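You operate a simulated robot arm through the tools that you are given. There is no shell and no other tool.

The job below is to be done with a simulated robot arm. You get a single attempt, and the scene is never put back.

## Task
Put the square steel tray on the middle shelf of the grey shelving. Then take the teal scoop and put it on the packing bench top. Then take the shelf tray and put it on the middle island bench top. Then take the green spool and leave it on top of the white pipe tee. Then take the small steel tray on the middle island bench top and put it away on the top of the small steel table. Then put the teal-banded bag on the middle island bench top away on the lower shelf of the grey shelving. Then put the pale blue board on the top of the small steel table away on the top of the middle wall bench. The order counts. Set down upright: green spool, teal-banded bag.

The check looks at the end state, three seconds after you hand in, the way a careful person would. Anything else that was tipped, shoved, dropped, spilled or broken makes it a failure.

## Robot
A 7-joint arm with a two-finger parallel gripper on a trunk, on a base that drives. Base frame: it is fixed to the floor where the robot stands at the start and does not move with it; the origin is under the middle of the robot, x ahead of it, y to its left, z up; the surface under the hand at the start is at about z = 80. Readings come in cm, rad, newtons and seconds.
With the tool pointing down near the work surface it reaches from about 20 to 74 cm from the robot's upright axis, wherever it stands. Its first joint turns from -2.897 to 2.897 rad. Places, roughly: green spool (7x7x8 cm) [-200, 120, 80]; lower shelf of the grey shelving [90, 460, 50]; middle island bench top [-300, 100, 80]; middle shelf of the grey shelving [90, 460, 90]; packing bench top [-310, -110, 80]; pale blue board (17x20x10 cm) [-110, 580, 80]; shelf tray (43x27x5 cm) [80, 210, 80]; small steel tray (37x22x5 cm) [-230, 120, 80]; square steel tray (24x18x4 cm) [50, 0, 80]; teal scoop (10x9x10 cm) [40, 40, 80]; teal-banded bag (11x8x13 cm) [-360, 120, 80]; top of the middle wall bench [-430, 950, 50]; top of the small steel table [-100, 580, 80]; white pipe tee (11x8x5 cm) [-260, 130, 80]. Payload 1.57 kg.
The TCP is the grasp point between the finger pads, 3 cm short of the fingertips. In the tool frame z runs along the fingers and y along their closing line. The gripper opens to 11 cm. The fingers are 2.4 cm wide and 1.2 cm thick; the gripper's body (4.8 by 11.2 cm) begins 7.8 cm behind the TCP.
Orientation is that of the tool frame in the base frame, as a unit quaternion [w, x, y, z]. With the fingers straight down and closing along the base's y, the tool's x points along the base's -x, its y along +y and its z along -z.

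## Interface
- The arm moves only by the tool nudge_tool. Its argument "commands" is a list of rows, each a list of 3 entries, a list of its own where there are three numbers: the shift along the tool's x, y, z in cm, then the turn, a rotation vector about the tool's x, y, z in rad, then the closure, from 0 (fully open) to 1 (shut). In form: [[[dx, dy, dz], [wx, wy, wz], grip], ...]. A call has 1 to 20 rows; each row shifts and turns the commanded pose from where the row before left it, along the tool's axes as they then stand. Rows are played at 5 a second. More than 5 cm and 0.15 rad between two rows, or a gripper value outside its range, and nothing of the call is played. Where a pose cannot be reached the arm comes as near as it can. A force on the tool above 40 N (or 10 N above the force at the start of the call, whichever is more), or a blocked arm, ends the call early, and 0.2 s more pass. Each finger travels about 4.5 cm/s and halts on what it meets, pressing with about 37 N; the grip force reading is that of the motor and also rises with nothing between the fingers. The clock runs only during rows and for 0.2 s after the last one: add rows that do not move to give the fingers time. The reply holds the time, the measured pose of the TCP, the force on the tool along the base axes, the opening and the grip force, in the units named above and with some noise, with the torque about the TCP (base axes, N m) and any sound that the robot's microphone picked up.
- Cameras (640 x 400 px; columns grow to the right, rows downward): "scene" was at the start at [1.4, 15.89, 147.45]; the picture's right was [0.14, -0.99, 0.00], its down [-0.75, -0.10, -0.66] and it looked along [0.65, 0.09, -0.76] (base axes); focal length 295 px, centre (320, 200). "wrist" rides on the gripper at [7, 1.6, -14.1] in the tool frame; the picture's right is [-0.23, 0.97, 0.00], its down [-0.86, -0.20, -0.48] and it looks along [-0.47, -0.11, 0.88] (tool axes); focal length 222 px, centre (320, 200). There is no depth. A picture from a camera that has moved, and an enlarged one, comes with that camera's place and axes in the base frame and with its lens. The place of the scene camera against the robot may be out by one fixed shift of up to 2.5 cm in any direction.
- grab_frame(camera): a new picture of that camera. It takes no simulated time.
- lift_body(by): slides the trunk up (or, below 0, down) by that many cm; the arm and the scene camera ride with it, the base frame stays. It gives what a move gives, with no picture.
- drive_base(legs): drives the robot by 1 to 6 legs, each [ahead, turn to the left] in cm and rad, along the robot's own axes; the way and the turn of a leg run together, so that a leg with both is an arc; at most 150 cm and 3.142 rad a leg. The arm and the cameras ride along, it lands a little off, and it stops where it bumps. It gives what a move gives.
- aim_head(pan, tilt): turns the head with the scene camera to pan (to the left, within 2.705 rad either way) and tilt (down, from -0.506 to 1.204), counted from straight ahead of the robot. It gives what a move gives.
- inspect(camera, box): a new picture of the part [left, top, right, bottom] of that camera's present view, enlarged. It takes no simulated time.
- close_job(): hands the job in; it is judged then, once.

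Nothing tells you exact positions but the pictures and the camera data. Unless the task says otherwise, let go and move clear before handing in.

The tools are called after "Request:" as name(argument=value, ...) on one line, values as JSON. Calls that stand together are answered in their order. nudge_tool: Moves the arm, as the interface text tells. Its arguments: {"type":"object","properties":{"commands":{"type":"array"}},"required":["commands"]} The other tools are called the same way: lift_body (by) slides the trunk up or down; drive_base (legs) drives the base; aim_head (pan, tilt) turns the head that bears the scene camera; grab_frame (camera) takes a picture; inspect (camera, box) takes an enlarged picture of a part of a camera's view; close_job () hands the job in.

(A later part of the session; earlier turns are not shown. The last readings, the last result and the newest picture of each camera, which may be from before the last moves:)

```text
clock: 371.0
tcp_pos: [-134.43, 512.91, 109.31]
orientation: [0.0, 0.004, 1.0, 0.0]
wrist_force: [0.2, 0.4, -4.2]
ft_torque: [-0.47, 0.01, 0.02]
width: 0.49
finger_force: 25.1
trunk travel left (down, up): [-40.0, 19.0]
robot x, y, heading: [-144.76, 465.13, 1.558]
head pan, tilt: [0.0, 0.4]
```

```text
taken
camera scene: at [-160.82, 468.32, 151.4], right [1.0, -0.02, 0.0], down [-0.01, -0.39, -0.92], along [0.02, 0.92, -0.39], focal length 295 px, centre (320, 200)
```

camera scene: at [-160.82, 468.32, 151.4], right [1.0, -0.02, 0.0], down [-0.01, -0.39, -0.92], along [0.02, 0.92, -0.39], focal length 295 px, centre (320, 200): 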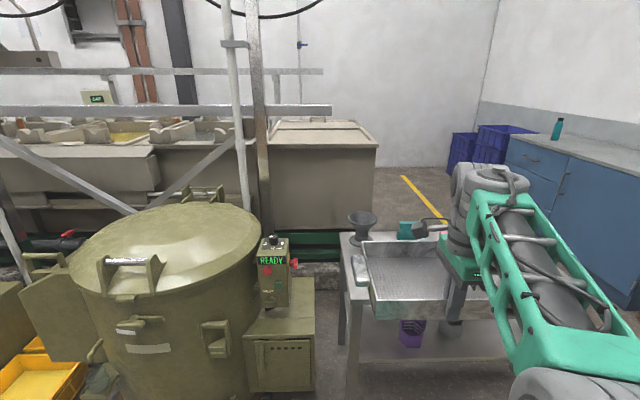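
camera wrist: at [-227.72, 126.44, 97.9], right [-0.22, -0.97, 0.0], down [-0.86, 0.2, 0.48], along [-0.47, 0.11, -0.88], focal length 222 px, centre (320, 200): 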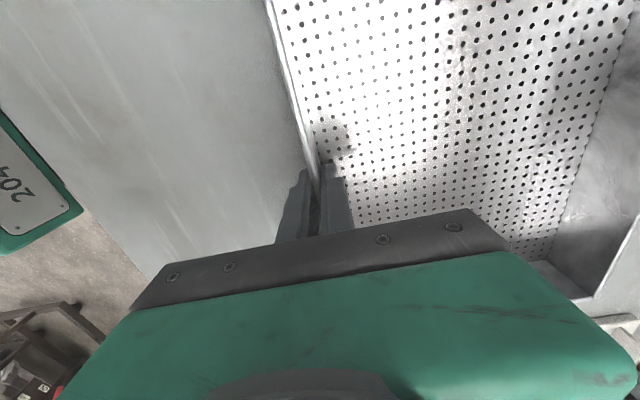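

Request:
drive_base(legs=[[0, -1.558], [50, 0], [0, 1.571]])

Request:
grab_frame(camera="scene")

Request:
inspect(camera="scene", box=[200, 190, 440, 330])

```text
clock: 381.4
tcp_pos: [-86.94, 513.92, 109.18]
orientation: [0.0, -0.012, 1.0, 0.0]
wrist_force: [-0.4, -0.3, -4.9]
ft_torque: [-0.46, 0.0, 0.01]
width: 0.49
finger_force: 25.2
trunk travel left (down, up): [-40.0, 19.0]
robot x, y, heading: [-96.05, 466.01, 1.582]
head pan, tilt: [0.0, 0.4]
```

```text
taken
camera scene: at [-112.04, 468.59, 151.4], right [1.0, 0.01, 0.0], down [0.01, -0.39, -0.92], along [-0.01, 0.92, -0.39], focal length 295 px, centre (320, 200)
```

scene: 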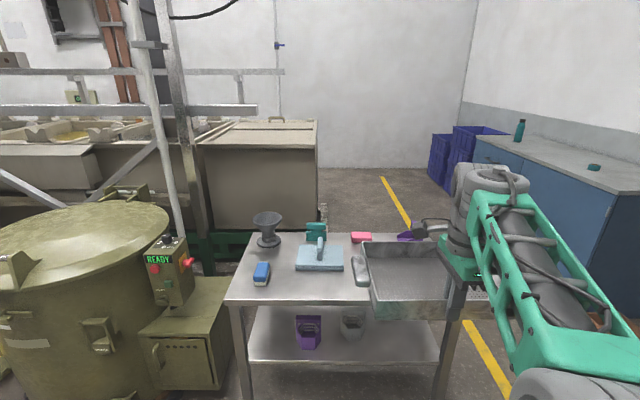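

```text
2.67 times, centred on (320, 260) of scene
camera zoom: at [-112.04, 468.59, 151.4], right [1.0, 0.01, 0.0], down [0.01, -0.39, -0.92], along [-0.01, 0.92, -0.39], focal length 786 px, centre (320, 40)
```

zoom: 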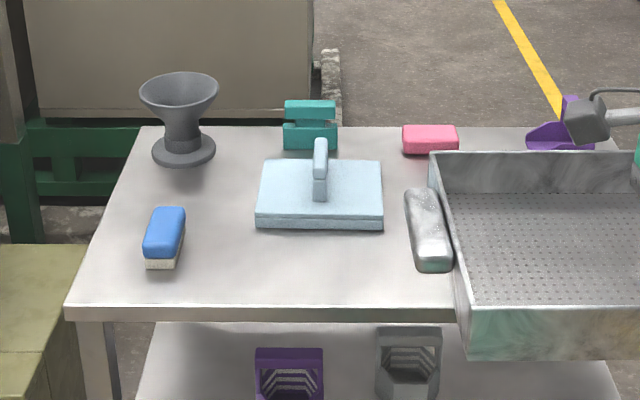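

Now the table top is clear to see: pale blue board at x −123…−105, y 563–580, with free space at the right front. I'll shift slightly right and closer, then check the table's right edge.

Request:
drive_base(legs=[[0, -0.16], [35, 0], [0, 0.149]])

Request:
aim_head(pan=-0.2, tilt=0.75)

Request:
grab_frame(camera="scene")

Request:
grab_frame(camera="wrist")

```text
clock: 385.0
tcp_pos: [-81.14, 548.63, 109.17]
orientation: [0.0, -0.006, 1.0, 0.0]
wrist_force: [0.4, -0.3, -3.7]
ft_torque: [-0.47, 0.0, -0.01]
width: 0.5
finger_force: 25.2
trunk travel left (down, up): [-40.0, 19.0]
robot x, y, heading: [-91.19, 500.63, 1.57]
head pan, tilt: [0.0, 0.4]
```

```text
clock: 385.8
tcp_pos: [-81.08, 548.62, 109.17]
orientation: [0.0, -0.006, 1.0, 0.0]
wrist_force: [-0.2, 0.1, -3.6]
ft_torque: [-0.46, 0.01, 0.03]
width: 0.49
finger_force: 24.8
trunk travel left (down, up): [-40.0, 19.0]
robot x, y, heading: [-90.43, 501.02, 1.57]
head pan, tilt: [-0.201, 0.75]
```

```text
taken
camera scene: at [-105.14, 502.39, 148.3], right [0.98, -0.2, 0.0], down [-0.14, -0.67, -0.73], along [0.14, 0.72, -0.68], focal length 295 px, centre (320, 200)
```

scene: 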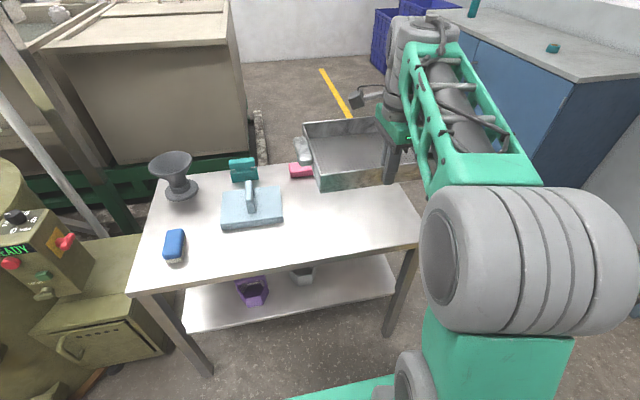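

```text
taken
camera wrist: at [-88.15, 550.1, 123.31], right [0.22, 0.98, 0.0], down [0.86, -0.19, 0.48], along [0.47, -0.1, -0.88], focal length 222 px, centre (320, 200)
```

wrist: 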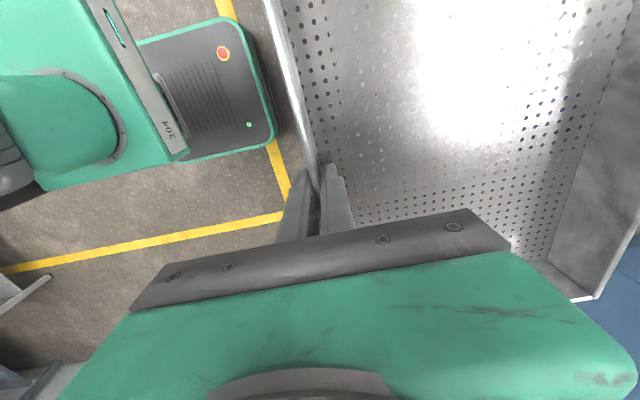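

Request:
inspect(camera="scene", box=[200, 130, 440, 300])

```text
2.35 times, centred on (320, 215) of scene
camera zoom: at [-105.14, 502.39, 148.3], right [0.98, -0.2, 0.0], down [-0.14, -0.67, -0.73], along [0.14, 0.72, -0.68], focal length 694 px, centre (320, 165)
```

zoom: 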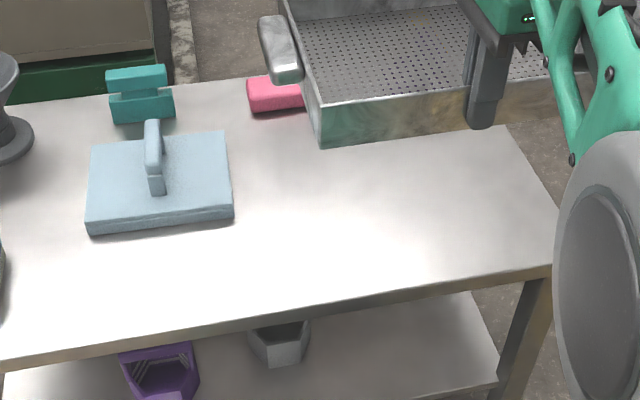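

The free gap right of the board is x −104.6…−63, enough for the tray centred at x ≈ −83.8 with its near wall at y ≈ 553. Positioning, then lowering.

Request:
nudge_tool(commands=[[[1.35, 2.2, 0], [0, 0, 0], 1], [[1.35, 2.2, 0], [0, 0, 0], 1], [[0, 0, 3], [0, 0, 0], 1], [[0, 0, 3], [0, 0, 0], 1], [[0, 0, 3], [0, 0, 0], 1], [[0, 0, 3], [0, 0, 0], 1], [[0, 0, 3], [0, 0, 0], 1], [[0, 0, 0], [0, 0, 0], 1]])

Request:
grab_frame(camera="scene")

Request:
grab_frame(camera="wrist")

```text
clock: 387.6
tcp_pos: [-83.67, 552.99, 94.21]
orientation: [0.0, -0.005, 1.0, 0.0]
wrist_force: [-0.6, 0.2, -5.6]
ft_torque: [-0.48, -0.02, -0.02]
width: 0.47
finger_force: 25.0
trunk travel left (down, up): [-40.0, 19.0]
robot x, y, heading: [-90.93, 500.72, 1.574]
head pan, tilt: [-0.201, 0.75]
```

```text
taken
camera scene: at [-105.14, 502.4, 148.29], right [0.98, -0.2, 0.0], down [-0.14, -0.67, -0.73], along [0.15, 0.72, -0.68], focal length 295 px, centre (320, 200)
```

scene: 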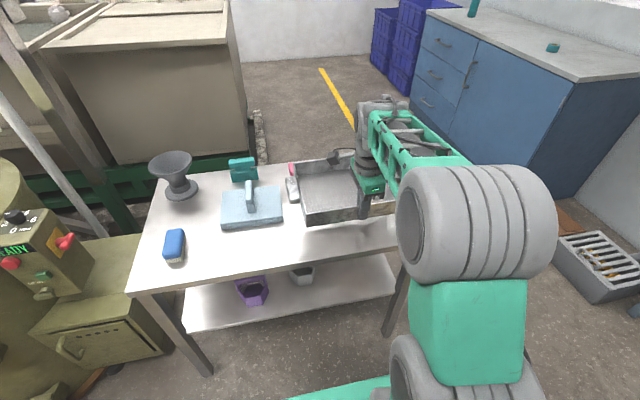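

```text
taken
camera wrist: at [-90.78, 554.52, 108.27], right [0.22, 0.98, 0.0], down [0.86, -0.19, 0.48], along [0.47, -0.1, -0.88], focal length 222 px, centre (320, 200)
```

wrist: 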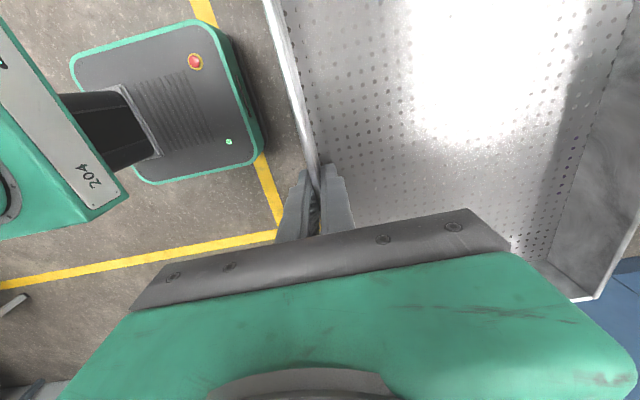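

Request:
inspect(camera="wrist", box=[180, 0, 400, 240])

Request:
inspect(camera="scene", box=[240, 140, 440, 290])

```text
1.67 times, centred on (290, 120) of wrist
camera zoom: at [-90.78, 554.52, 108.27], right [0.22, 0.98, 0.0], down [0.86, -0.19, 0.48], along [0.47, -0.1, -0.88], focal length 370 px, centre (370, 333)
```

zoom: 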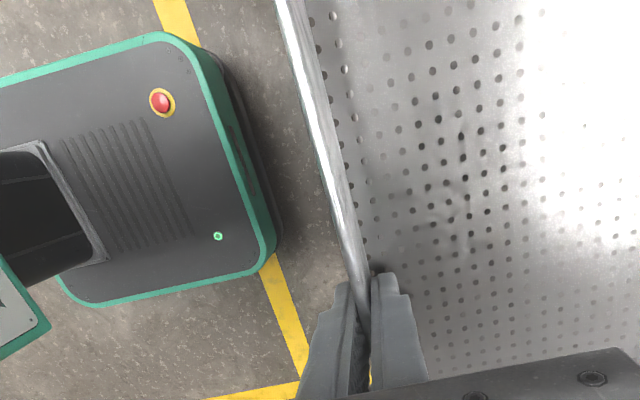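

```text
2.67 times, centred on (340, 215) of scene
camera zoom: at [-105.14, 502.4, 148.29], right [0.98, -0.2, 0.0], down [-0.14, -0.67, -0.73], along [0.15, 0.72, -0.68], focal length 786 px, centre (267, 160)
```

zoom: 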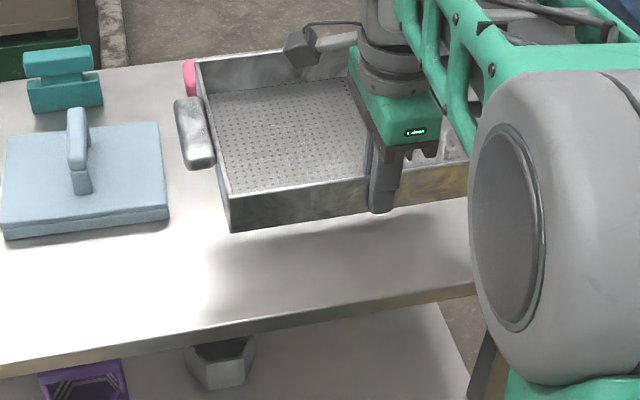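

The wrist view shows no table beneath the near wall, so the table top must be lower (about z ≈ 75) and its front edge further (y ≈ 552.6). I'll move the tray 4.5 cm further in and 1 cm right, and check again.

Request:
nudge_tool(commands=[[[-0.5, 2.25, 0], [0, 0, 0], 1], [[-0.5, 2.25, 0], [0, 0, 0], 1], [[0, 0, 2], [0, 0, 0], 1], [[0, 0, 2], [0, 0, 0], 1], [[0, 0, 2], [0, 0, 0], 1], [[0, 0, 0], [0, 0, 0], 1]])

Request:
inspect(camera="wrist", box=[180, 0, 400, 240])

Request:
inspect(camera="scene", box=[240, 140, 440, 290])

```text
clock: 389.0
tcp_pos: [-82.88, 557.48, 88.08]
orientation: [0.0, -0.005, 1.0, 0.001]
wrist_force: [0.0, 0.5, -4.4]
ft_torque: [-0.44, 0.03, 0.0]
width: 0.5
finger_force: 25.0
trunk travel left (down, up): [-40.0, 19.0]
robot x, y, heading: [-90.91, 501.33, 1.572]
head pan, tilt: [-0.201, 0.75]
```

```text
1.67 times, centred on (290, 120) of wrist
camera zoom: at [-89.88, 558.99, 102.23], right [0.22, 0.98, 0.0], down [0.86, -0.19, 0.48], along [0.47, -0.1, -0.88], focal length 370 px, centre (370, 333)
```

zoom: 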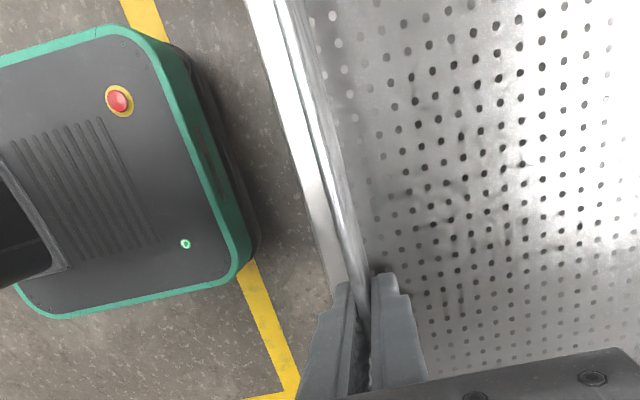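

```text
2.67 times, centred on (340, 215) of scene
camera zoom: at [-105.14, 502.4, 148.29], right [0.98, -0.2, 0.0], down [-0.14, -0.67, -0.73], along [0.15, 0.72, -0.68], focal length 786 px, centre (267, 160)
```

zoom: 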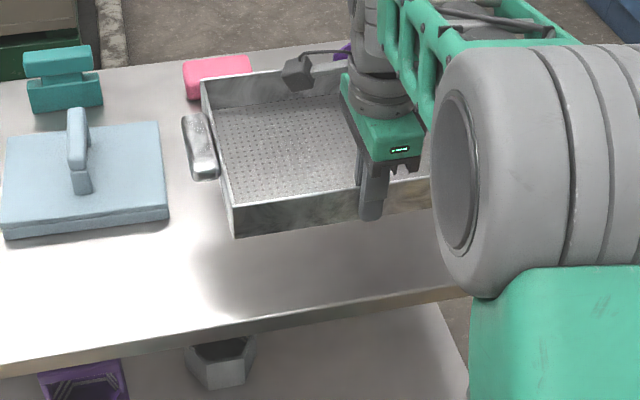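

The near wall is now about 4 cm inside the table edge. Lowering in decreasing steps until contact.

Request:
nudge_tool(commands=[[[0, 0, 1.5], [0, 0, 0], 1], [[0, 0, 1.5], [0, 0, 0], 1], [[0, 0, 0.8], [0, 0, 0], 1], [[0, 0, 0.5], [0, 0, 0], 1], [[0, 0, 0.3], [0, 0, 0], 1], [[0, 0, 0], [0, 0, 0], 1]])

```text
clock: 390.4
tcp_pos: [-82.86, 557.29, 83.58]
orientation: [0.0, -0.006, 1.0, 0.0]
wrist_force: [0.0, 0.6, -4.5]
ft_torque: [-0.49, 0.03, -0.01]
width: 0.47
finger_force: 25.5
trunk travel left (down, up): [-40.0, 19.0]
robot x, y, heading: [-91.31, 500.66, 1.571]
head pan, tilt: [-0.201, 0.75]
```

No contact yet at 83.6, confirming the table is lower. Continuing.

Request:
nudge_tool(commands=[[[0, 0, 0.8], [0, 0, 0], 1], [[0, 0, 0.6], [0, 0, 0], 1], [[0, 0, 0.5], [0, 0, 0], 1], [[0, 0, 0.4], [0, 0, 0], 1], [[0, 0, 0.3], [0, 0, 0], 1], [[0, 0, 0], [0, 0, 0], 1]])

```text
clock: 391.8
tcp_pos: [-82.77, 557.44, 80.97]
orientation: [0.0, -0.006, 1.0, 0.0]
wrist_force: [0.1, -0.3, -4.1]
ft_torque: [-0.44, 0.03, 0.0]
width: 0.49
finger_force: 24.8
trunk travel left (down, up): [-40.0, 19.0]
robot x, y, heading: [-91.25, 500.81, 1.576]
head pan, tilt: [-0.201, 0.75]
```

Request:
nudge_tool(commands=[[[0, 0, 0.4], [0, 0, 0], 1], [[0, 0, 0.4], [0, 0, 0], 1], [[0, 0, 0.3], [0, 0, 0], 1], [[0, 0, 0.3], [0, 0, 0], 1], [[0, 0, 0.2], [0, 0, 0], 1], [[0, 0, 0], [0, 0, 0], 1]])

Request:
inspect(camera="scene", box=[240, 140, 440, 290])

```text
clock: 393.2
tcp_pos: [-83.01, 557.39, 79.25]
orientation: [-0.001, -0.004, 1.0, -0.002]
wrist_force: [-0.7, -0.9, -3.9]
ft_torque: [-0.45, 0.01, 0.01]
width: 0.52
finger_force: 25.4
trunk travel left (down, up): [-40.0, 19.0]
robot x, y, heading: [-90.78, 501.1, 1.567]
head pan, tilt: [-0.201, 0.75]
```

```text
2.67 times, centred on (340, 215) of scene
camera zoom: at [-105.14, 502.39, 148.29], right [0.98, -0.2, 0.0], down [-0.14, -0.67, -0.73], along [0.15, 0.72, -0.68], focal length 786 px, centre (267, 160)
```

zoom: 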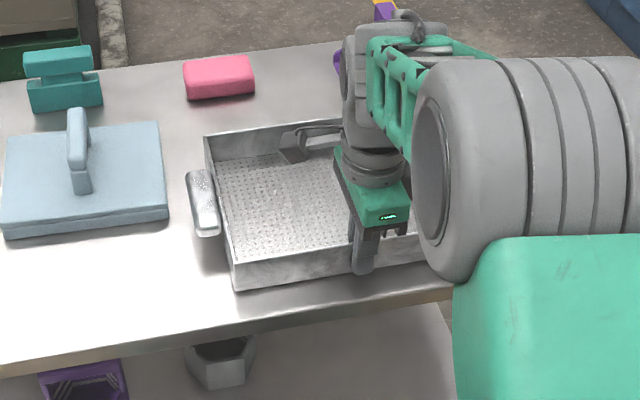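

Request:
nudge_tool(commands=[[[0, 0, 0.25], [0, 0, 0], 1], [[0, 0, 0.2], [0, 0, 0], 1], [[0, 0, 0.2], [0, 0, 0], 1], [[0, 0, 0], [0, 0, 0], 1]])

```text
clock: 394.2
tcp_pos: [-82.87, 557.35, 78.86]
orientation: [0.0, -0.006, 1.0, 0.001]
wrist_force: [-0.8, 0.7, 1.3]
ft_torque: [-0.24, -0.85, -0.01]
width: 0.47
finger_force: 25.5
trunk travel left (down, up): [-40.0, 19.0]
robot x, y, heading: [-91.3, 500.85, 1.573]
head pan, tilt: [-0.201, 0.75]
```

Contact at one end. One small step more to seat it, then release.

Request:
nudge_tool(commands=[[[0, 0, 0.15], [0, 0, 0], 1], [[0, 0, 0], [0, 0, 0], 1]])

```text
clock: 394.8
tcp_pos: [-82.92, 557.35, 78.76]
orientation: [0.0, -0.005, 1.0, 0.002]
wrist_force: [-3.5, 0.3, 18.2]
ft_torque: [-0.49, 0.4, -0.09]
width: 0.47
finger_force: 24.8
trunk travel left (down, up): [-40.0, 19.0]
robot x, y, heading: [-90.84, 500.87, 1.572]
head pan, tilt: [-0.201, 0.75]
```

Request:
nudge_tool(commands=[[[0, 0, -0.1], [0, 0, 0], 1], [[0, 0, 0], [0, 0, 0], 0.85], [[0, 0, 0], [0, 0, 0], 0.72], [[0, 0, 0], [0, 0, 0], 0.72], [[0, 0, 0], [0, 0, 0], 0.72]])

Request:
grab_frame(camera="wrist")

```text
clock: 396.0
tcp_pos: [-82.9, 557.34, 78.57]
orientation: [0.0, -0.005, 1.0, -0.001]
wrist_force: [0.4, 0.7, -0.5]
ft_torque: [-0.02, -0.03, 0.01]
width: 3.1
finger_force: 0.1
trunk travel left (down, up): [-40.0, 19.0]
robot x, y, heading: [-91.03, 500.69, 1.574]
head pan, tilt: [-0.201, 0.75]
```

```text
taken
camera wrist: at [-89.92, 558.91, 92.82], right [0.22, 0.98, 0.0], down [0.86, -0.19, 0.48], along [0.47, -0.1, -0.88], focal length 222 px, centre (320, 200)
```

wrist: 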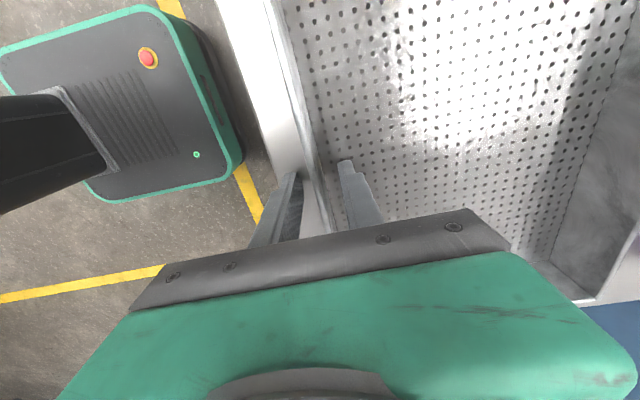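

Released. Raising the hand straight up and checking the tray on the table.

Request:
nudge_tool(commands=[[[0, 0, -1], [0, 0, 0], 0.72], [[0, 0, -2], [0, 0, 0], 0.72], [[0, 0, -4], [0, 0, 0], 0.72], [[0, 0, -4], [0, 0, 0], 0.72], [[0, 0, -4], [0, 0, 0], 0.72], [[0, 0, -4], [0, 0, 0], 0.72], [[0, 0, -4], [0, 0, 0], 0.72], [[0, 0, -4], [0, 0, 0], 0.72], [[0, 0, 0], [0, 0, 0], 0.72]])

Request:
grab_frame(camera="scene")

```text
clock: 398.0
tcp_pos: [-82.95, 557.37, 105.58]
orientation: [0.001, -0.006, 1.0, 0.0]
wrist_force: [0.1, 0.0, 0.1]
ft_torque: [-0.01, 0.0, -0.02]
width: 3.07
finger_force: 0.0
trunk travel left (down, up): [-40.0, 19.0]
robot x, y, heading: [-90.83, 500.86, 1.573]
head pan, tilt: [-0.201, 0.75]
```

```text
taken
camera scene: at [-105.15, 502.34, 148.29], right [0.98, -0.2, 0.0], down [-0.14, -0.67, -0.73], along [0.15, 0.72, -0.68], focal length 295 px, centre (320, 200)
```

scene: 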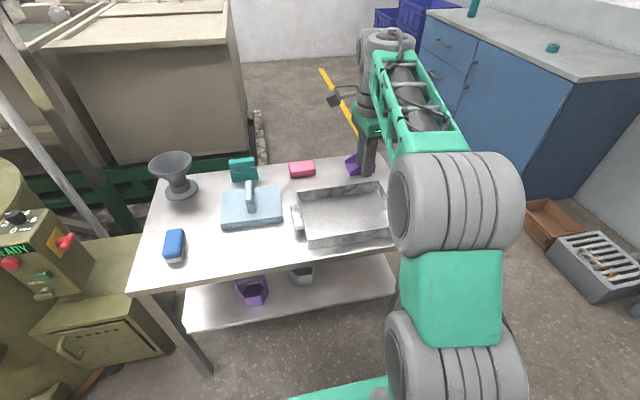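

The small steel tray is on the small steel table, clear of the board. Next is the teal-banded bag; I'll rotate the tool back to neutral, back off, and drive to the island.

Request:
nudge_tool(commands=[[[0, 0, 0], [0, 0, -0.14], 0.72], [[0, 0, 0], [0, 0, -0.14], 0.72], [[0, 0, 0], [0, 0, -0.14], 0.72], [[0, 0, 0], [0, 0, -0.14], 0.72], [[0, 0, 0], [0, 0, -0.14], 0.72], [[0, 0, 0], [0, 0, -0.14], 0.72], [[0, 0, 0], [0, 0, -0.14], 0.72], [[0, 0, 0], [0, 0, -0.14], 0.72], [[0, 0, 0], [0, 0, -0.14], 0.72], [[0, 0, 0], [0, 0, -0.14], 0.72], [[0, 0, 0], [0, 0, -0.14], 0.72], [[0, 0, 0], [0, 0, -0.031], 0.72], [[0, 0, 0], [0, 0, 0], 0.72]])

Request:
drive_base(legs=[[-60, 0], [0, 1.568], [49, 0], [0, 1.571], [150, 0], [91, 0]])

```text
clock: 400.8
tcp_pos: [-82.84, 557.38, 105.73]
orientation: [0.0, 0.71, -0.704, 0.0]
wrist_force: [0.4, 0.2, 0.6]
ft_torque: [0.03, 0.0, -0.01]
width: 3.1
finger_force: 0.0
trunk travel left (down, up): [-40.0, 19.0]
robot x, y, heading: [-91.05, 500.87, 1.569]
head pan, tilt: [-0.201, 0.75]
```

```text
clock: 425.6
tcp_pos: [-143.33, 145.42, 105.71]
orientation: [0.001, 0.705, 0.709, -0.001]
wrist_force: [0.5, 0.0, -0.1]
ft_torque: [-0.03, 0.0, 0.03]
width: 3.06
finger_force: 0.1
trunk travel left (down, up): [-40.0, 19.0]
robot x, y, heading: [-134.67, 201.86, -1.575]
head pan, tilt: [-0.201, 0.75]
```

Request:
drive_base(legs=[[0, -1.567], [150, 0], [68, 0], [0, 1.571]])

Request:
aim_head(pan=0.0, tilt=0.75)

Request:
grab_frame(camera="scene")

```text
clock: 444.1
tcp_pos: [-357.69, 138.55, 105.83]
orientation: [0.0, 0.679, 0.735, 0.0]
wrist_force: [0.5, 0.2, 0.3]
ft_torque: [-0.01, -0.02, -0.01]
width: 3.07
finger_force: 0.1
trunk travel left (down, up): [-40.0, 19.0]
robot x, y, heading: [-353.57, 195.62, -1.505]
head pan, tilt: [-0.201, 0.75]
```

```text
clock: 444.9
tcp_pos: [-357.68, 138.58, 105.56]
orientation: [0.001, 0.679, 0.734, 0.0]
wrist_force: [0.1, 0.9, 0.5]
ft_torque: [0.01, -0.02, 0.03]
width: 3.08
finger_force: 0.1
trunk travel left (down, up): [-40.0, 19.0]
robot x, y, heading: [-353.58, 195.92, -1.5]
head pan, tilt: [0.0, 0.75]
```

```text
taken
camera scene: at [-338.17, 193.78, 148.3], right [-1.0, -0.07, 0.0], down [-0.05, 0.68, -0.73], along [0.05, -0.73, -0.68], focal length 295 px, centre (320, 200)
```

scene: 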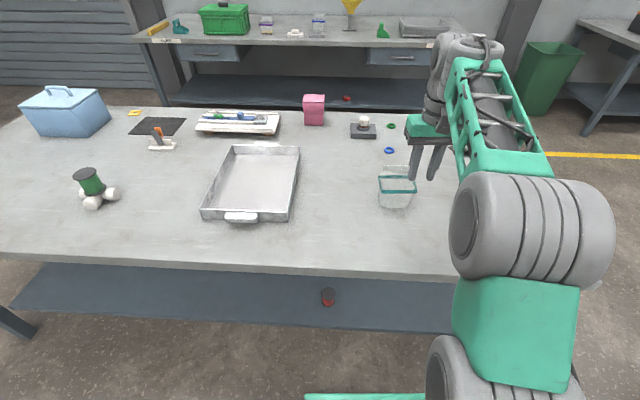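

Request:
inspect(camera="scene", box=[50, 150, 150, 220])

Request:
inspect(camera="scene", box=[350, 140, 450, 220])

```text
5.71 times, centred on (100, 185) of scene
camera zoom: at [-338.17, 193.78, 148.3], right [-1.0, -0.07, 0.0], down [-0.05, 0.68, -0.73], along [0.05, -0.73, -0.68], focal length 1685 px, centre (1577, 286)
```

zoom: 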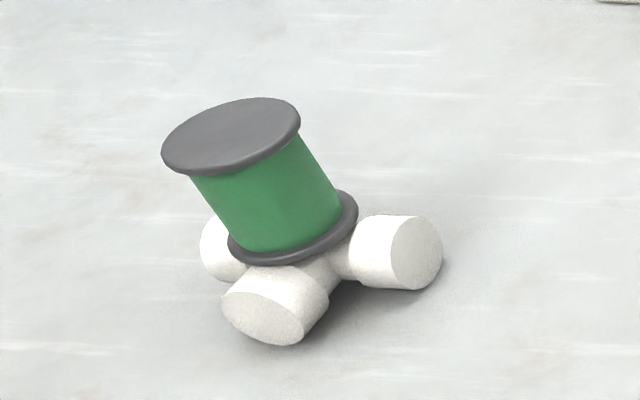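

```text
5.00 times, centred on (400, 180) of scene
camera zoom: at [-338.17, 193.78, 148.3], right [-1.0, -0.07, 0.0], down [-0.05, 0.68, -0.73], along [0.05, -0.73, -0.68], focal length 1474 px, centre (-80, 300)
```

zoom: 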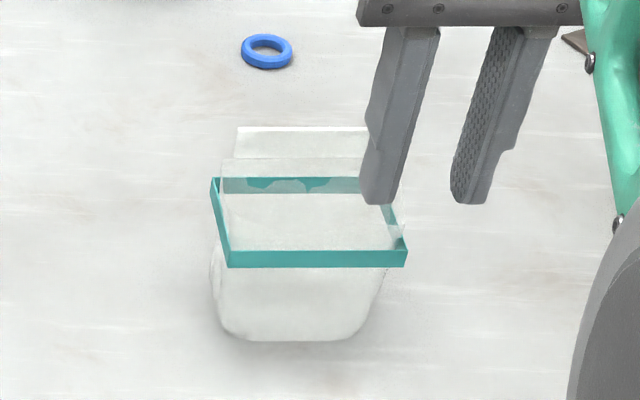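

The spool is upright (its lean in the picture is just wide-angle perspective). The bag is a clear container with a teal rim, about 10.6 cm along x and 7–8 cm along y; I'll grip across y, facing east from the island's west end. Let me check that the west end is clear.

Request:
aim_head(pan=-1.3, tilt=0.45)

Request:
grab_frame(camera="scene")

Request:
aim_head(pan=-0.7, tilt=0.5)

Request:
grab_frame(camera="scene")

```text
clock: 446.4
tcp_pos: [-357.67, 138.69, 105.68]
orientation: [0.0, 0.679, 0.735, 0.0]
wrist_force: [-0.3, 0.7, 0.7]
ft_torque: [0.03, 0.02, 0.03]
width: 3.1
finger_force: 0.0
trunk travel left (down, up): [-40.0, 19.0]
robot x, y, heading: [-353.33, 195.85, -1.503]
head pan, tilt: [-1.3, 0.45]
```

```text
taken
camera scene: at [-347.4, 198.98, 150.94], right [-0.33, 0.94, 0.0], down [0.41, 0.15, -0.9], along [-0.85, -0.3, -0.44], focal length 295 px, centre (320, 200)
```

scene: 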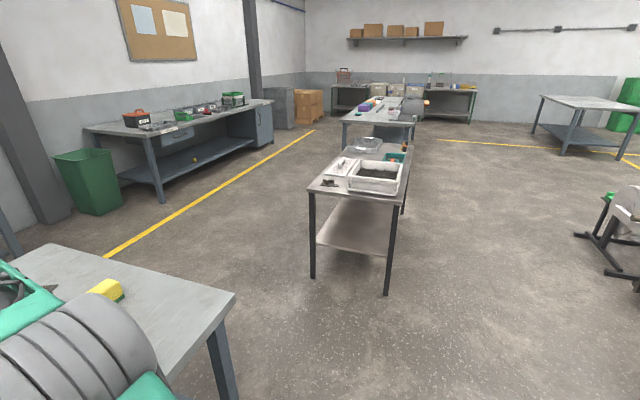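

```text
clock: 447.4
tcp_pos: [-357.65, 138.68, 105.83]
orientation: [0.0, 0.679, 0.734, -0.001]
wrist_force: [-0.2, 0.1, -0.5]
ft_torque: [0.0, -0.06, 0.03]
width: 3.08
finger_force: 0.0
trunk travel left (down, up): [-40.0, 19.0]
robot x, y, heading: [-353.41, 195.75, -1.502]
head pan, tilt: [-0.7, 0.499]
```

```text
taken
camera scene: at [-344.11, 194.7, 150.49], right [-0.81, 0.59, 0.0], down [0.28, 0.39, -0.88], along [-0.52, -0.71, -0.48], focal length 295 px, centre (320, 200)
```

scene: 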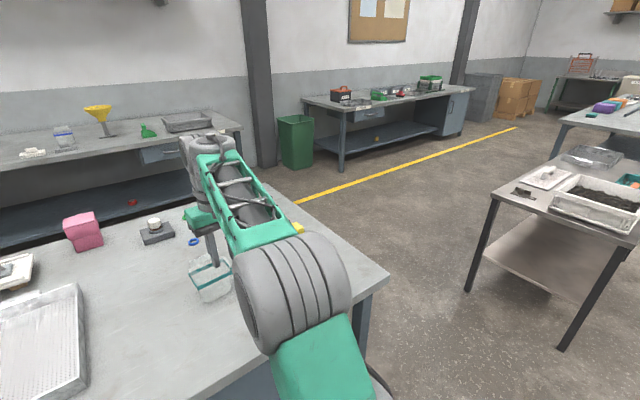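

The way around the west end is clear (next table begins at x ≈ −508). Driving around to face east.

Request:
drive_base(legs=[[0, -1.638], [86, 0], [0, 1.571], [75, 0], [0, 1.571]])

Request:
aim_head(pan=0.0, tilt=0.75)

Request:
grab_frame(camera="scene")

```text
clock: 467.1
tcp_pos: [-382.21, 110.27, 105.77]
orientation: [0.0, -0.005, 1.0, 0.0]
wrist_force: [0.2, -0.3, 0.1]
ft_torque: [0.0, -0.02, 0.01]
width: 3.11
finger_force: 0.0
trunk travel left (down, up): [-40.0, 19.0]
robot x, y, heading: [-438.96, 118.89, -0.003]
head pan, tilt: [-0.7, 0.499]
```

```text
clock: 468.2
tcp_pos: [-382.1, 110.17, 105.61]
orientation: [-0.001, -0.005, 1.0, 0.0]
wrist_force: [-0.2, 0.0, 0.2]
ft_torque: [0.0, -0.01, 0.01]
width: 3.07
finger_force: 0.0
trunk travel left (down, up): [-40.0, 19.0]
robot x, y, heading: [-438.6, 118.34, -0.006]
head pan, tilt: [0.0, 0.75]
```

```text
taken
camera scene: at [-436.72, 133.31, 148.3], right [0.0, -1.0, 0.0], down [-0.68, 0.0, -0.73], along [0.73, 0.0, -0.68], focal length 295 px, centre (320, 200)
```

scene: 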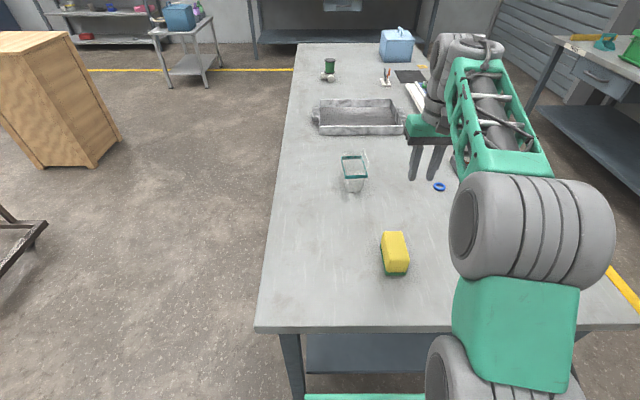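

Request:
inspect(camera="scene", box=[310, 130, 410, 210])

Request:
inspect(camera="scene", box=[300, 50, 360, 100])

```text
5.00 times, centred on (360, 170) of scene
camera zoom: at [-436.72, 133.31, 148.3], right [0.0, -1.0, 0.0], down [-0.68, 0.0, -0.73], along [0.73, 0.0, -0.68], focal length 1474 px, centre (120, 350)
```

zoom: 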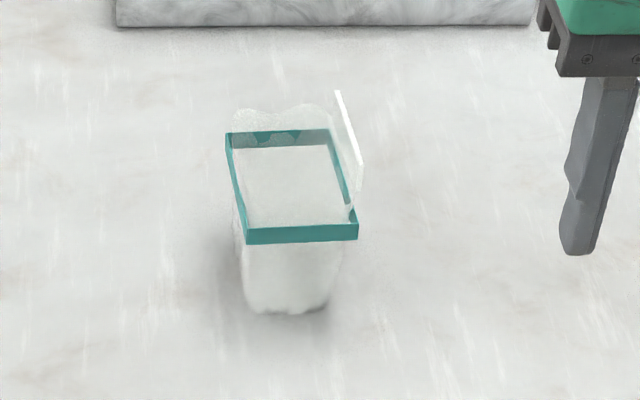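

```text
8.00 times, centred on (330, 75) of scene
camera zoom: at [-436.72, 133.31, 148.3], right [0.0, -1.0, 0.0], down [-0.68, 0.0, -0.73], along [0.73, 0.0, -0.68], focal length 2359 px, centre (240, 1200)
```

zoom: 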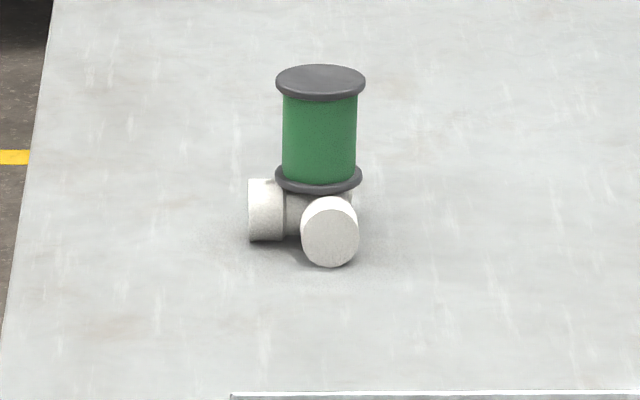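

Spool confirmed upright on the tee. The bag's teal frame spans x −362…−351.5, y 118.5–126.2 (turned about 0.08 rad), top near z ≈ 88. I'll pitch the tool 0.7 rad, yaw 0.08, and move in above it.

Request:
nudge_tool(commands=[[[0, 0, 0], [0, -0.14, 0], 0.3], [[0, 0, 0], [0, -0.14, 0], 0], [[0, 0, 0], [0, -0.14, 0], 0], [[0, 0, 0], [0, -0.14, 0], 0], [[0, 0, 0], [0, -0.14, 0], 0], [[0, 0, 0], [-0.052, 0, -0.061], 0], [[-2.19, 2.03, 3.5], [0, 0, 0], 0], [[-2.19, 2.03, 3.5], [0, 0, 0], 0], [[-2.19, 2.03, 3.5], [0, 0, 0], 0], [[-2.19, 2.03, 3.5], [0, 0, 0], 0], [[0, 0, 0], [0, 0, 0], 0]])

Request:
grab_frame(camera="wrist")

Request:
grab_frame(camera="scene")

```text
clock: 470.6
tcp_pos: [-367.27, 119.85, 100.83]
orientation: [0.342, -0.041, 0.939, 0.015]
wrist_force: [0.1, -0.4, -0.4]
ft_torque: [0.02, 0.03, -0.02]
width: 11.01
finger_force: 0.0
trunk travel left (down, up): [-40.0, 19.0]
robot x, y, heading: [-438.67, 118.58, -0.003]
head pan, tilt: [0.0, 0.75]
```

```text
taken
camera wrist: at [-381.9, 120.12, 107.18], right [0.09, 0.99, 0.15], down [0.36, -0.17, 0.92], along [0.93, -0.03, -0.37], focal length 222 px, centre (320, 200)
```

wrist: 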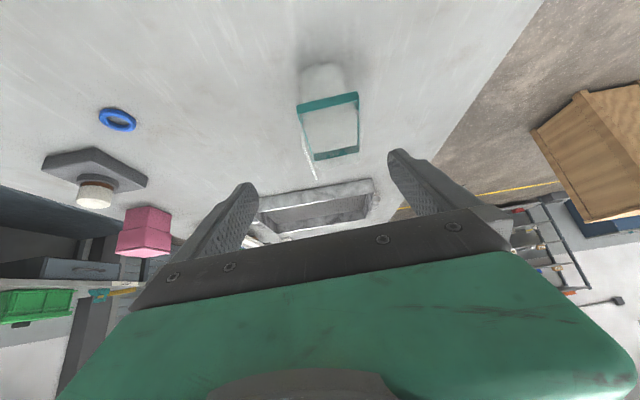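

```text
taken
camera scene: at [-436.68, 133.34, 148.29], right [0.0, -1.0, 0.0], down [-0.68, 0.0, -0.73], along [0.73, 0.0, -0.68], focal length 295 px, centre (320, 200)
```

scene: 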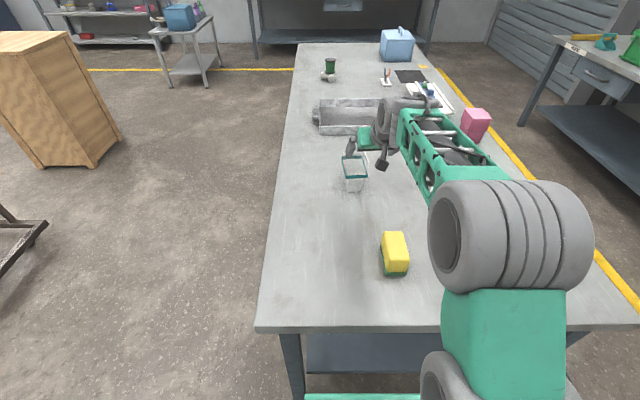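

Request:
inspect(camera="wrist", box=[260, 50, 400, 190])

```text
2.86 times, centred on (330, 120) of wrist
camera zoom: at [-381.9, 120.12, 107.18], right [0.09, 0.99, 0.15], down [0.36, -0.17, 0.92], along [0.93, -0.03, -0.37], focal length 635 px, centre (291, 429)
```

zoom: 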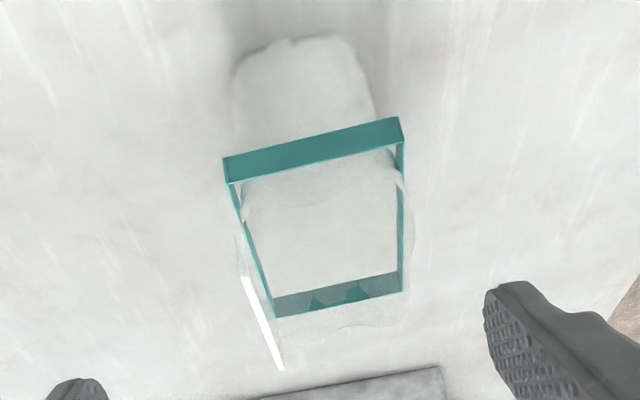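

Bag centre is at about (−357.2, 122.5). Moving over it, then descending with the fingers straddling the band.

Request:
nudge_tool(commands=[[[-2.73, 0.574, 2.29], [0, 0, 0], 0], [[-2.73, 0.574, 2.29], [0, 0, 0], 0], [[-2.73, 0.574, 2.29], [0, 0, 0], 0], [[1.647, 0, 1.963], [0, 0, 0], 0], [[1.647, 0, 1.963], [0, 0, 0], 0], [[1.647, 0, 1.963], [0, 0, 0], 0], [[0, 0, 0], [0, 0, 0], 0]])

Request:
grab_frame(camera="wrist")

Request:
inspect(camera="scene", box=[300, 110, 440, 220])

```text
clock: 472.2
tcp_pos: [-356.7, 122.51, 92.93]
orientation: [0.343, -0.041, 0.938, 0.016]
wrist_force: [0.3, 0.0, 0.0]
ft_torque: [-0.01, 0.0, 0.01]
width: 11.01
finger_force: 0.0
trunk travel left (down, up): [-40.0, 19.0]
robot x, y, heading: [-438.52, 118.65, -0.005]
head pan, tilt: [0.0, 0.75]
```

```text
taken
camera wrist: at [-371.2, 122.73, 99.27], right [0.09, 0.99, 0.15], down [0.36, -0.17, 0.92], along [0.93, -0.03, -0.37], focal length 222 px, centre (320, 200)
```

wrist: 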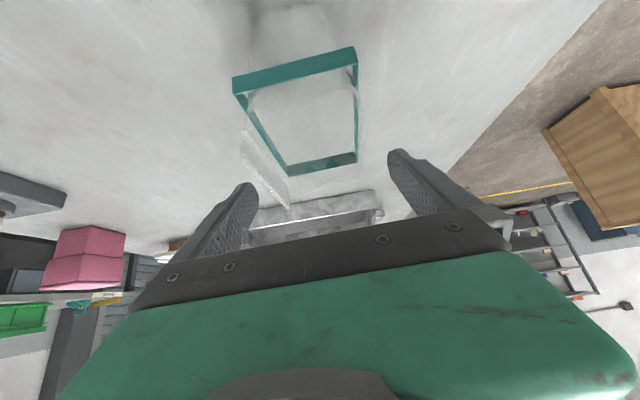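

```text
3.64 times, centred on (370, 165) of scene
camera zoom: at [-436.7, 133.32, 148.29], right [0.0, -1.0, 0.0], down [-0.68, 0.0, -0.73], along [0.73, 0.0, -0.68], focal length 1072 px, centre (138, 327)
```

zoom: 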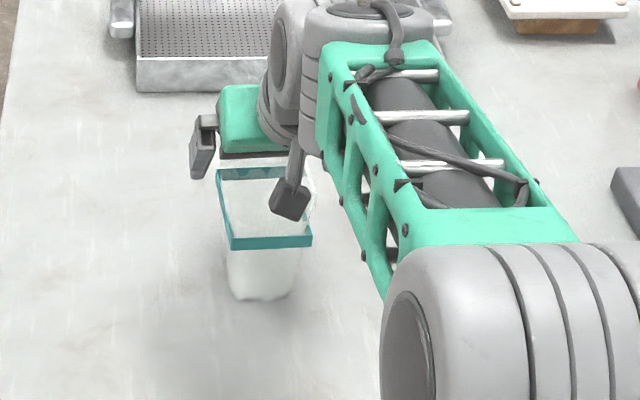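

Request:
nudge_tool(commands=[[[1.3, 0, 1.55], [0, 0, 0], 0], [[1.0, 0, 1.19], [0, 0, 0], 0], [[0.8, 0, 0.95], [0, 0, 0], 0], [[0, 0, 0], [0, 0, 0], 0]])

Request:
grab_frame(camera="wrist")

Request:
inspect(camera="scene", box=[300, 110, 440, 220])

```text
clock: 473.2
tcp_pos: [-356.5, 122.62, 88.1]
orientation: [0.342, -0.041, 0.939, 0.016]
wrist_force: [-0.2, 0.4, -0.4]
ft_torque: [0.01, 0.02, 0.0]
width: 11.01
finger_force: 0.1
trunk travel left (down, up): [-40.0, 19.0]
robot x, y, heading: [-438.67, 118.22, 0.001]
head pan, tilt: [0.0, 0.75]
```

```text
taken
camera wrist: at [-371.26, 122.82, 94.43], right [0.09, 0.99, 0.15], down [0.36, -0.17, 0.92], along [0.93, -0.03, -0.37], focal length 222 px, centre (320, 200)
```

wrist: 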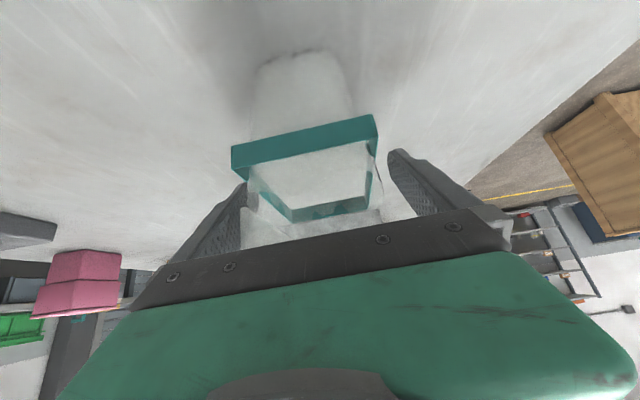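

```text
3.64 times, centred on (370, 165) of scene
camera zoom: at [-436.71, 133.32, 148.29], right [0.0, -1.0, 0.0], down [-0.68, 0.0, -0.73], along [0.73, 0.0, -0.68], focal length 1072 px, centre (138, 327)
```

zoom: 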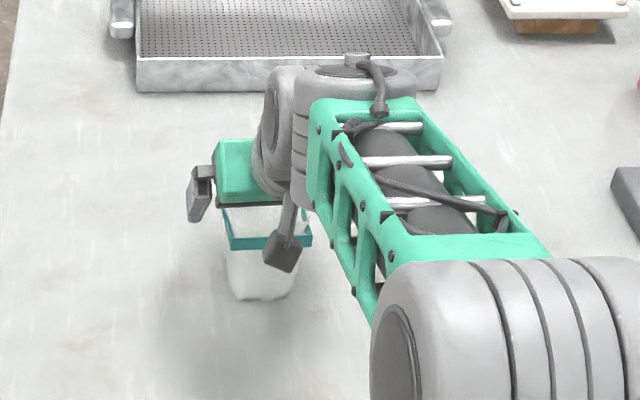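

The band is between the fingers. Small shift back to centre, then closing.

Request:
nudge_tool(commands=[[[0.73, 0.06, -0.22], [0, 0, 0], 0], [[0, 0, 0], [0, 0, 0], 0.1], [[0, 0, 0], [0, 0, 0], 0.2], [[0, 0, 0], [0, 0, 0], 0.3], [[0, 0, 0], [0, 0, 0], 0.45], [[0, 0, 0], [0, 0, 0], 0.7], [[0, 0, 0], [0, 0, 0], 1], [[0, 0, 0], [0, 0, 0], 1], [[0, 0, 0], [0, 0, 0], 1]])

Request:
grab_frame(camera="wrist")

Request:
inspect(camera="scene", box=[300, 110, 440, 220])

```text
clock: 475.2
tcp_pos: [-357.42, 122.52, 87.88]
orientation: [0.343, -0.042, 0.938, 0.016]
wrist_force: [-0.2, 0.1, 0.3]
ft_torque: [-0.01, -0.01, 0.0]
width: 7.43
finger_force: 37.3
trunk travel left (down, up): [-40.0, 19.0]
robot x, y, heading: [-438.96, 118.41, -0.001]
head pan, tilt: [0.0, 0.75]
```

```text
taken
camera wrist: at [-371.99, 122.77, 94.16], right [0.09, 0.99, 0.15], down [0.36, -0.17, 0.92], along [0.93, -0.03, -0.37], focal length 222 px, centre (320, 200)
```

wrist: 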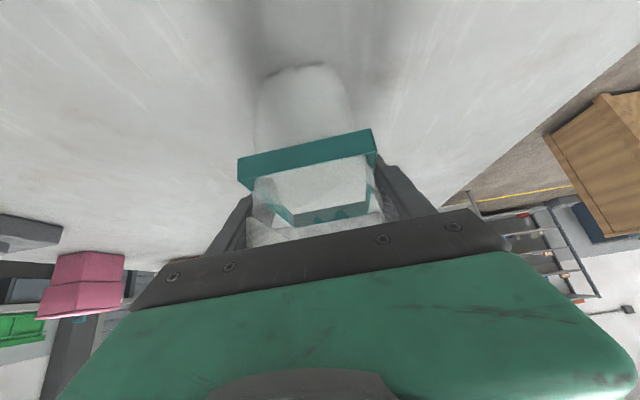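

```text
3.64 times, centred on (370, 165) of scene
camera zoom: at [-436.72, 133.32, 148.29], right [0.0, -1.0, 0.0], down [-0.68, 0.0, -0.73], along [0.73, 0.0, -0.68], focal length 1072 px, centre (138, 327)
```

zoom: 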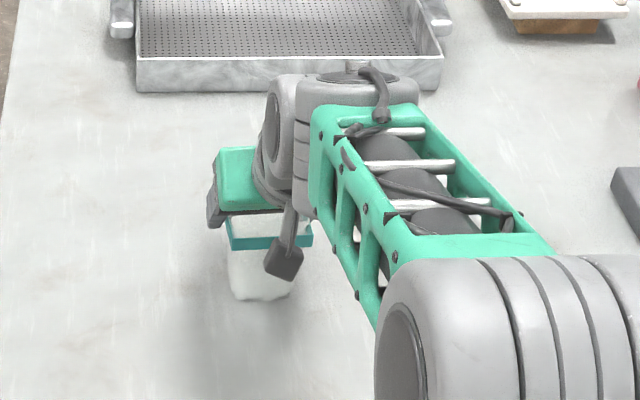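

Gripped at 7.4 cm. Lifting slowly to check it hangs upright.

Request:
nudge_tool(commands=[[[-0.32, 0, -0.383], [0, 0, 0], 1], [[-0.64, 0, -0.767], [0, 0, 0], 1], [[-0.97, 0, -1.15], [0, 0, 0], 1], [[-1.29, 0, -1.53], [0, 0, 0], 1], [[-1.29, 0, -1.53], [0, 0, 0], 1], [[0, 0, 0], [0, 0, 0], 1]])

Request:
grab_frame(camera="wrist")

Request:
inspect(camera="scene", box=[300, 90, 440, 200])

```text
clock: 476.6
tcp_pos: [-357.28, 122.37, 94.78]
orientation: [0.342, -0.04, 0.939, 0.014]
wrist_force: [0.0, 0.3, -0.6]
ft_torque: [-0.02, 0.01, -0.01]
width: 7.43
finger_force: 37.2
trunk travel left (down, up): [-40.0, 19.0]
robot x, y, heading: [-438.54, 118.72, -0.0]
head pan, tilt: [0.0, 0.75]
```

```text
taken
camera wrist: at [-371.98, 122.72, 101.1], right [0.09, 0.99, 0.15], down [0.36, -0.17, 0.92], along [0.93, -0.03, -0.37], focal length 222 px, centre (320, 200)
```

wrist: 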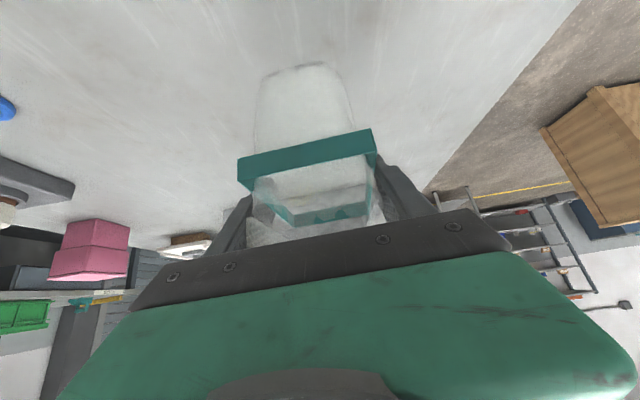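

```text
3.64 times, centred on (370, 145) of scene
camera zoom: at [-436.72, 133.32, 148.29], right [0.0, -1.0, 0.0], down [-0.68, 0.0, -0.73], along [0.73, 0.0, -0.68], focal length 1072 px, centre (138, 400)
```

zoom: 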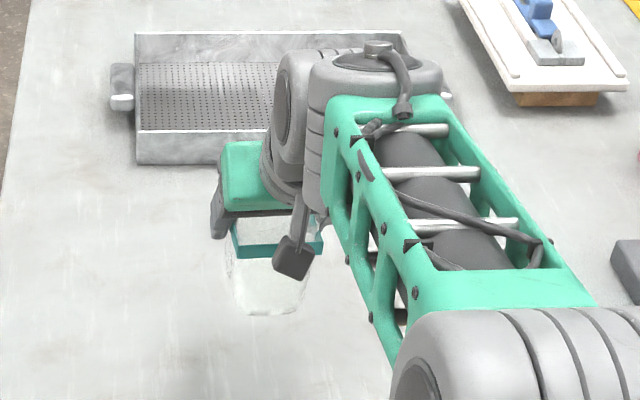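

The bag is held firmly upright. Raising and pulling it in, then driving to the grey shelving.

Request:
nudge_tool(commands=[[[-1.93, 0, -2.3], [0, 0, 0], 1], [[-1.93, 0, -2.3], [0, 0, 0], 1], [[-1.93, 0, -2.3], [0, 0, 0], 1], [[3.06, 0.35, -2.56], [0, 0, 0], 1], [[3.06, 0.35, -2.56], [0, 0, 0], 1], [[3.06, 0.35, -2.56], [0, 0, 0], 1], [[3.06, 0.35, -2.56], [0, 0, 0], 1], [[3.06, 0.35, -2.56], [0, 0, 0], 1], [[0, 0, 0], [0, 0, 0], 1]])

Request:
grab_frame(camera="wrist")

```text
clock: 478.6
tcp_pos: [-377.63, 122.23, 103.87]
orientation: [0.343, -0.041, 0.938, 0.015]
wrist_force: [0.0, -0.2, -1.2]
ft_torque: [0.01, 0.02, 0.02]
width: 7.42
finger_force: 37.0
trunk travel left (down, up): [-40.0, 19.0]
robot x, y, heading: [-438.81, 118.72, 0.002]
head pan, tilt: [0.0, 0.75]
```

```text
taken
camera wrist: at [-392.23, 122.65, 110.22], right [0.09, 0.99, 0.15], down [0.36, -0.17, 0.92], along [0.93, -0.03, -0.37], focal length 222 px, centre (320, 200)
```

wrist: 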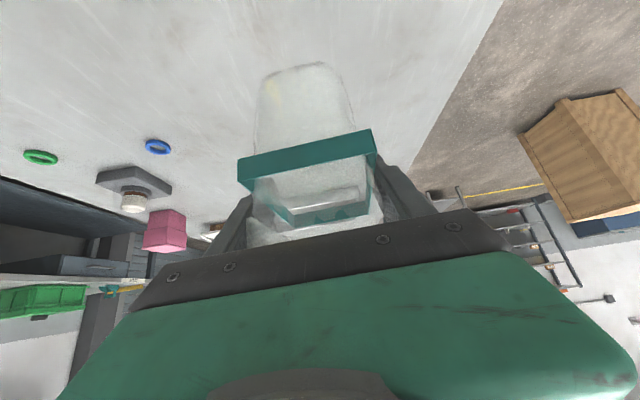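

Request:
drive_base(legs=[[-10, 0], [0, 1.571], [84, 0], [0, -1.571], [150, 0], [150, 0]])

Request:
drive_base(legs=[[0, 1.571], [150, 0], [75, 0], [0, -1.571]])

Request:
aim_head(pan=0.0, tilt=0.4)

Request:
grab_frame(camera="scene")

```text
clock: 505.8
tcp_pos: [-84.75, 197.54, 103.86]
orientation: [0.343, -0.035, 0.939, 0.013]
wrist_force: [-0.3, -0.6, -0.6]
ft_torque: [0.01, 0.0, 0.02]
width: 7.4
finger_force: 37.0
trunk travel left (down, up): [-40.0, 19.0]
robot x, y, heading: [-145.91, 194.5, -0.02]
head pan, tilt: [0.0, 0.75]
```

```text
clock: 524.5
tcp_pos: [-80.65, 422.64, 103.84]
orientation: [0.343, -0.033, 0.939, 0.013]
wrist_force: [0.2, -0.7, -0.3]
ft_torque: [-0.01, 0.04, -0.01]
width: 7.42
finger_force: 37.0
trunk travel left (down, up): [-40.0, 19.0]
robot x, y, heading: [-142.26, 419.97, -0.02]
head pan, tilt: [0.0, 0.75]
```

```text
clock: 525.4
tcp_pos: [-80.73, 422.7, 103.89]
orientation: [0.342, -0.032, 0.939, 0.012]
wrist_force: [0.0, 0.4, -1.3]
ft_torque: [0.0, 0.03, -0.02]
width: 7.44
finger_force: 37.0
trunk travel left (down, up): [-40.0, 19.0]
robot x, y, heading: [-142.09, 420.22, -0.011]
head pan, tilt: [0.0, 0.4]
```

```text
taken
camera scene: at [-138.65, 434.71, 151.4], right [-0.02, -1.0, 0.0], down [-0.39, 0.01, -0.92], along [0.92, -0.02, -0.39], focal length 295 px, centre (320, 200)
```

scene: 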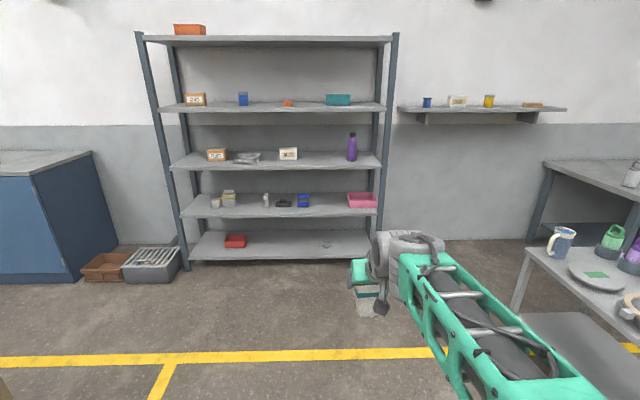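

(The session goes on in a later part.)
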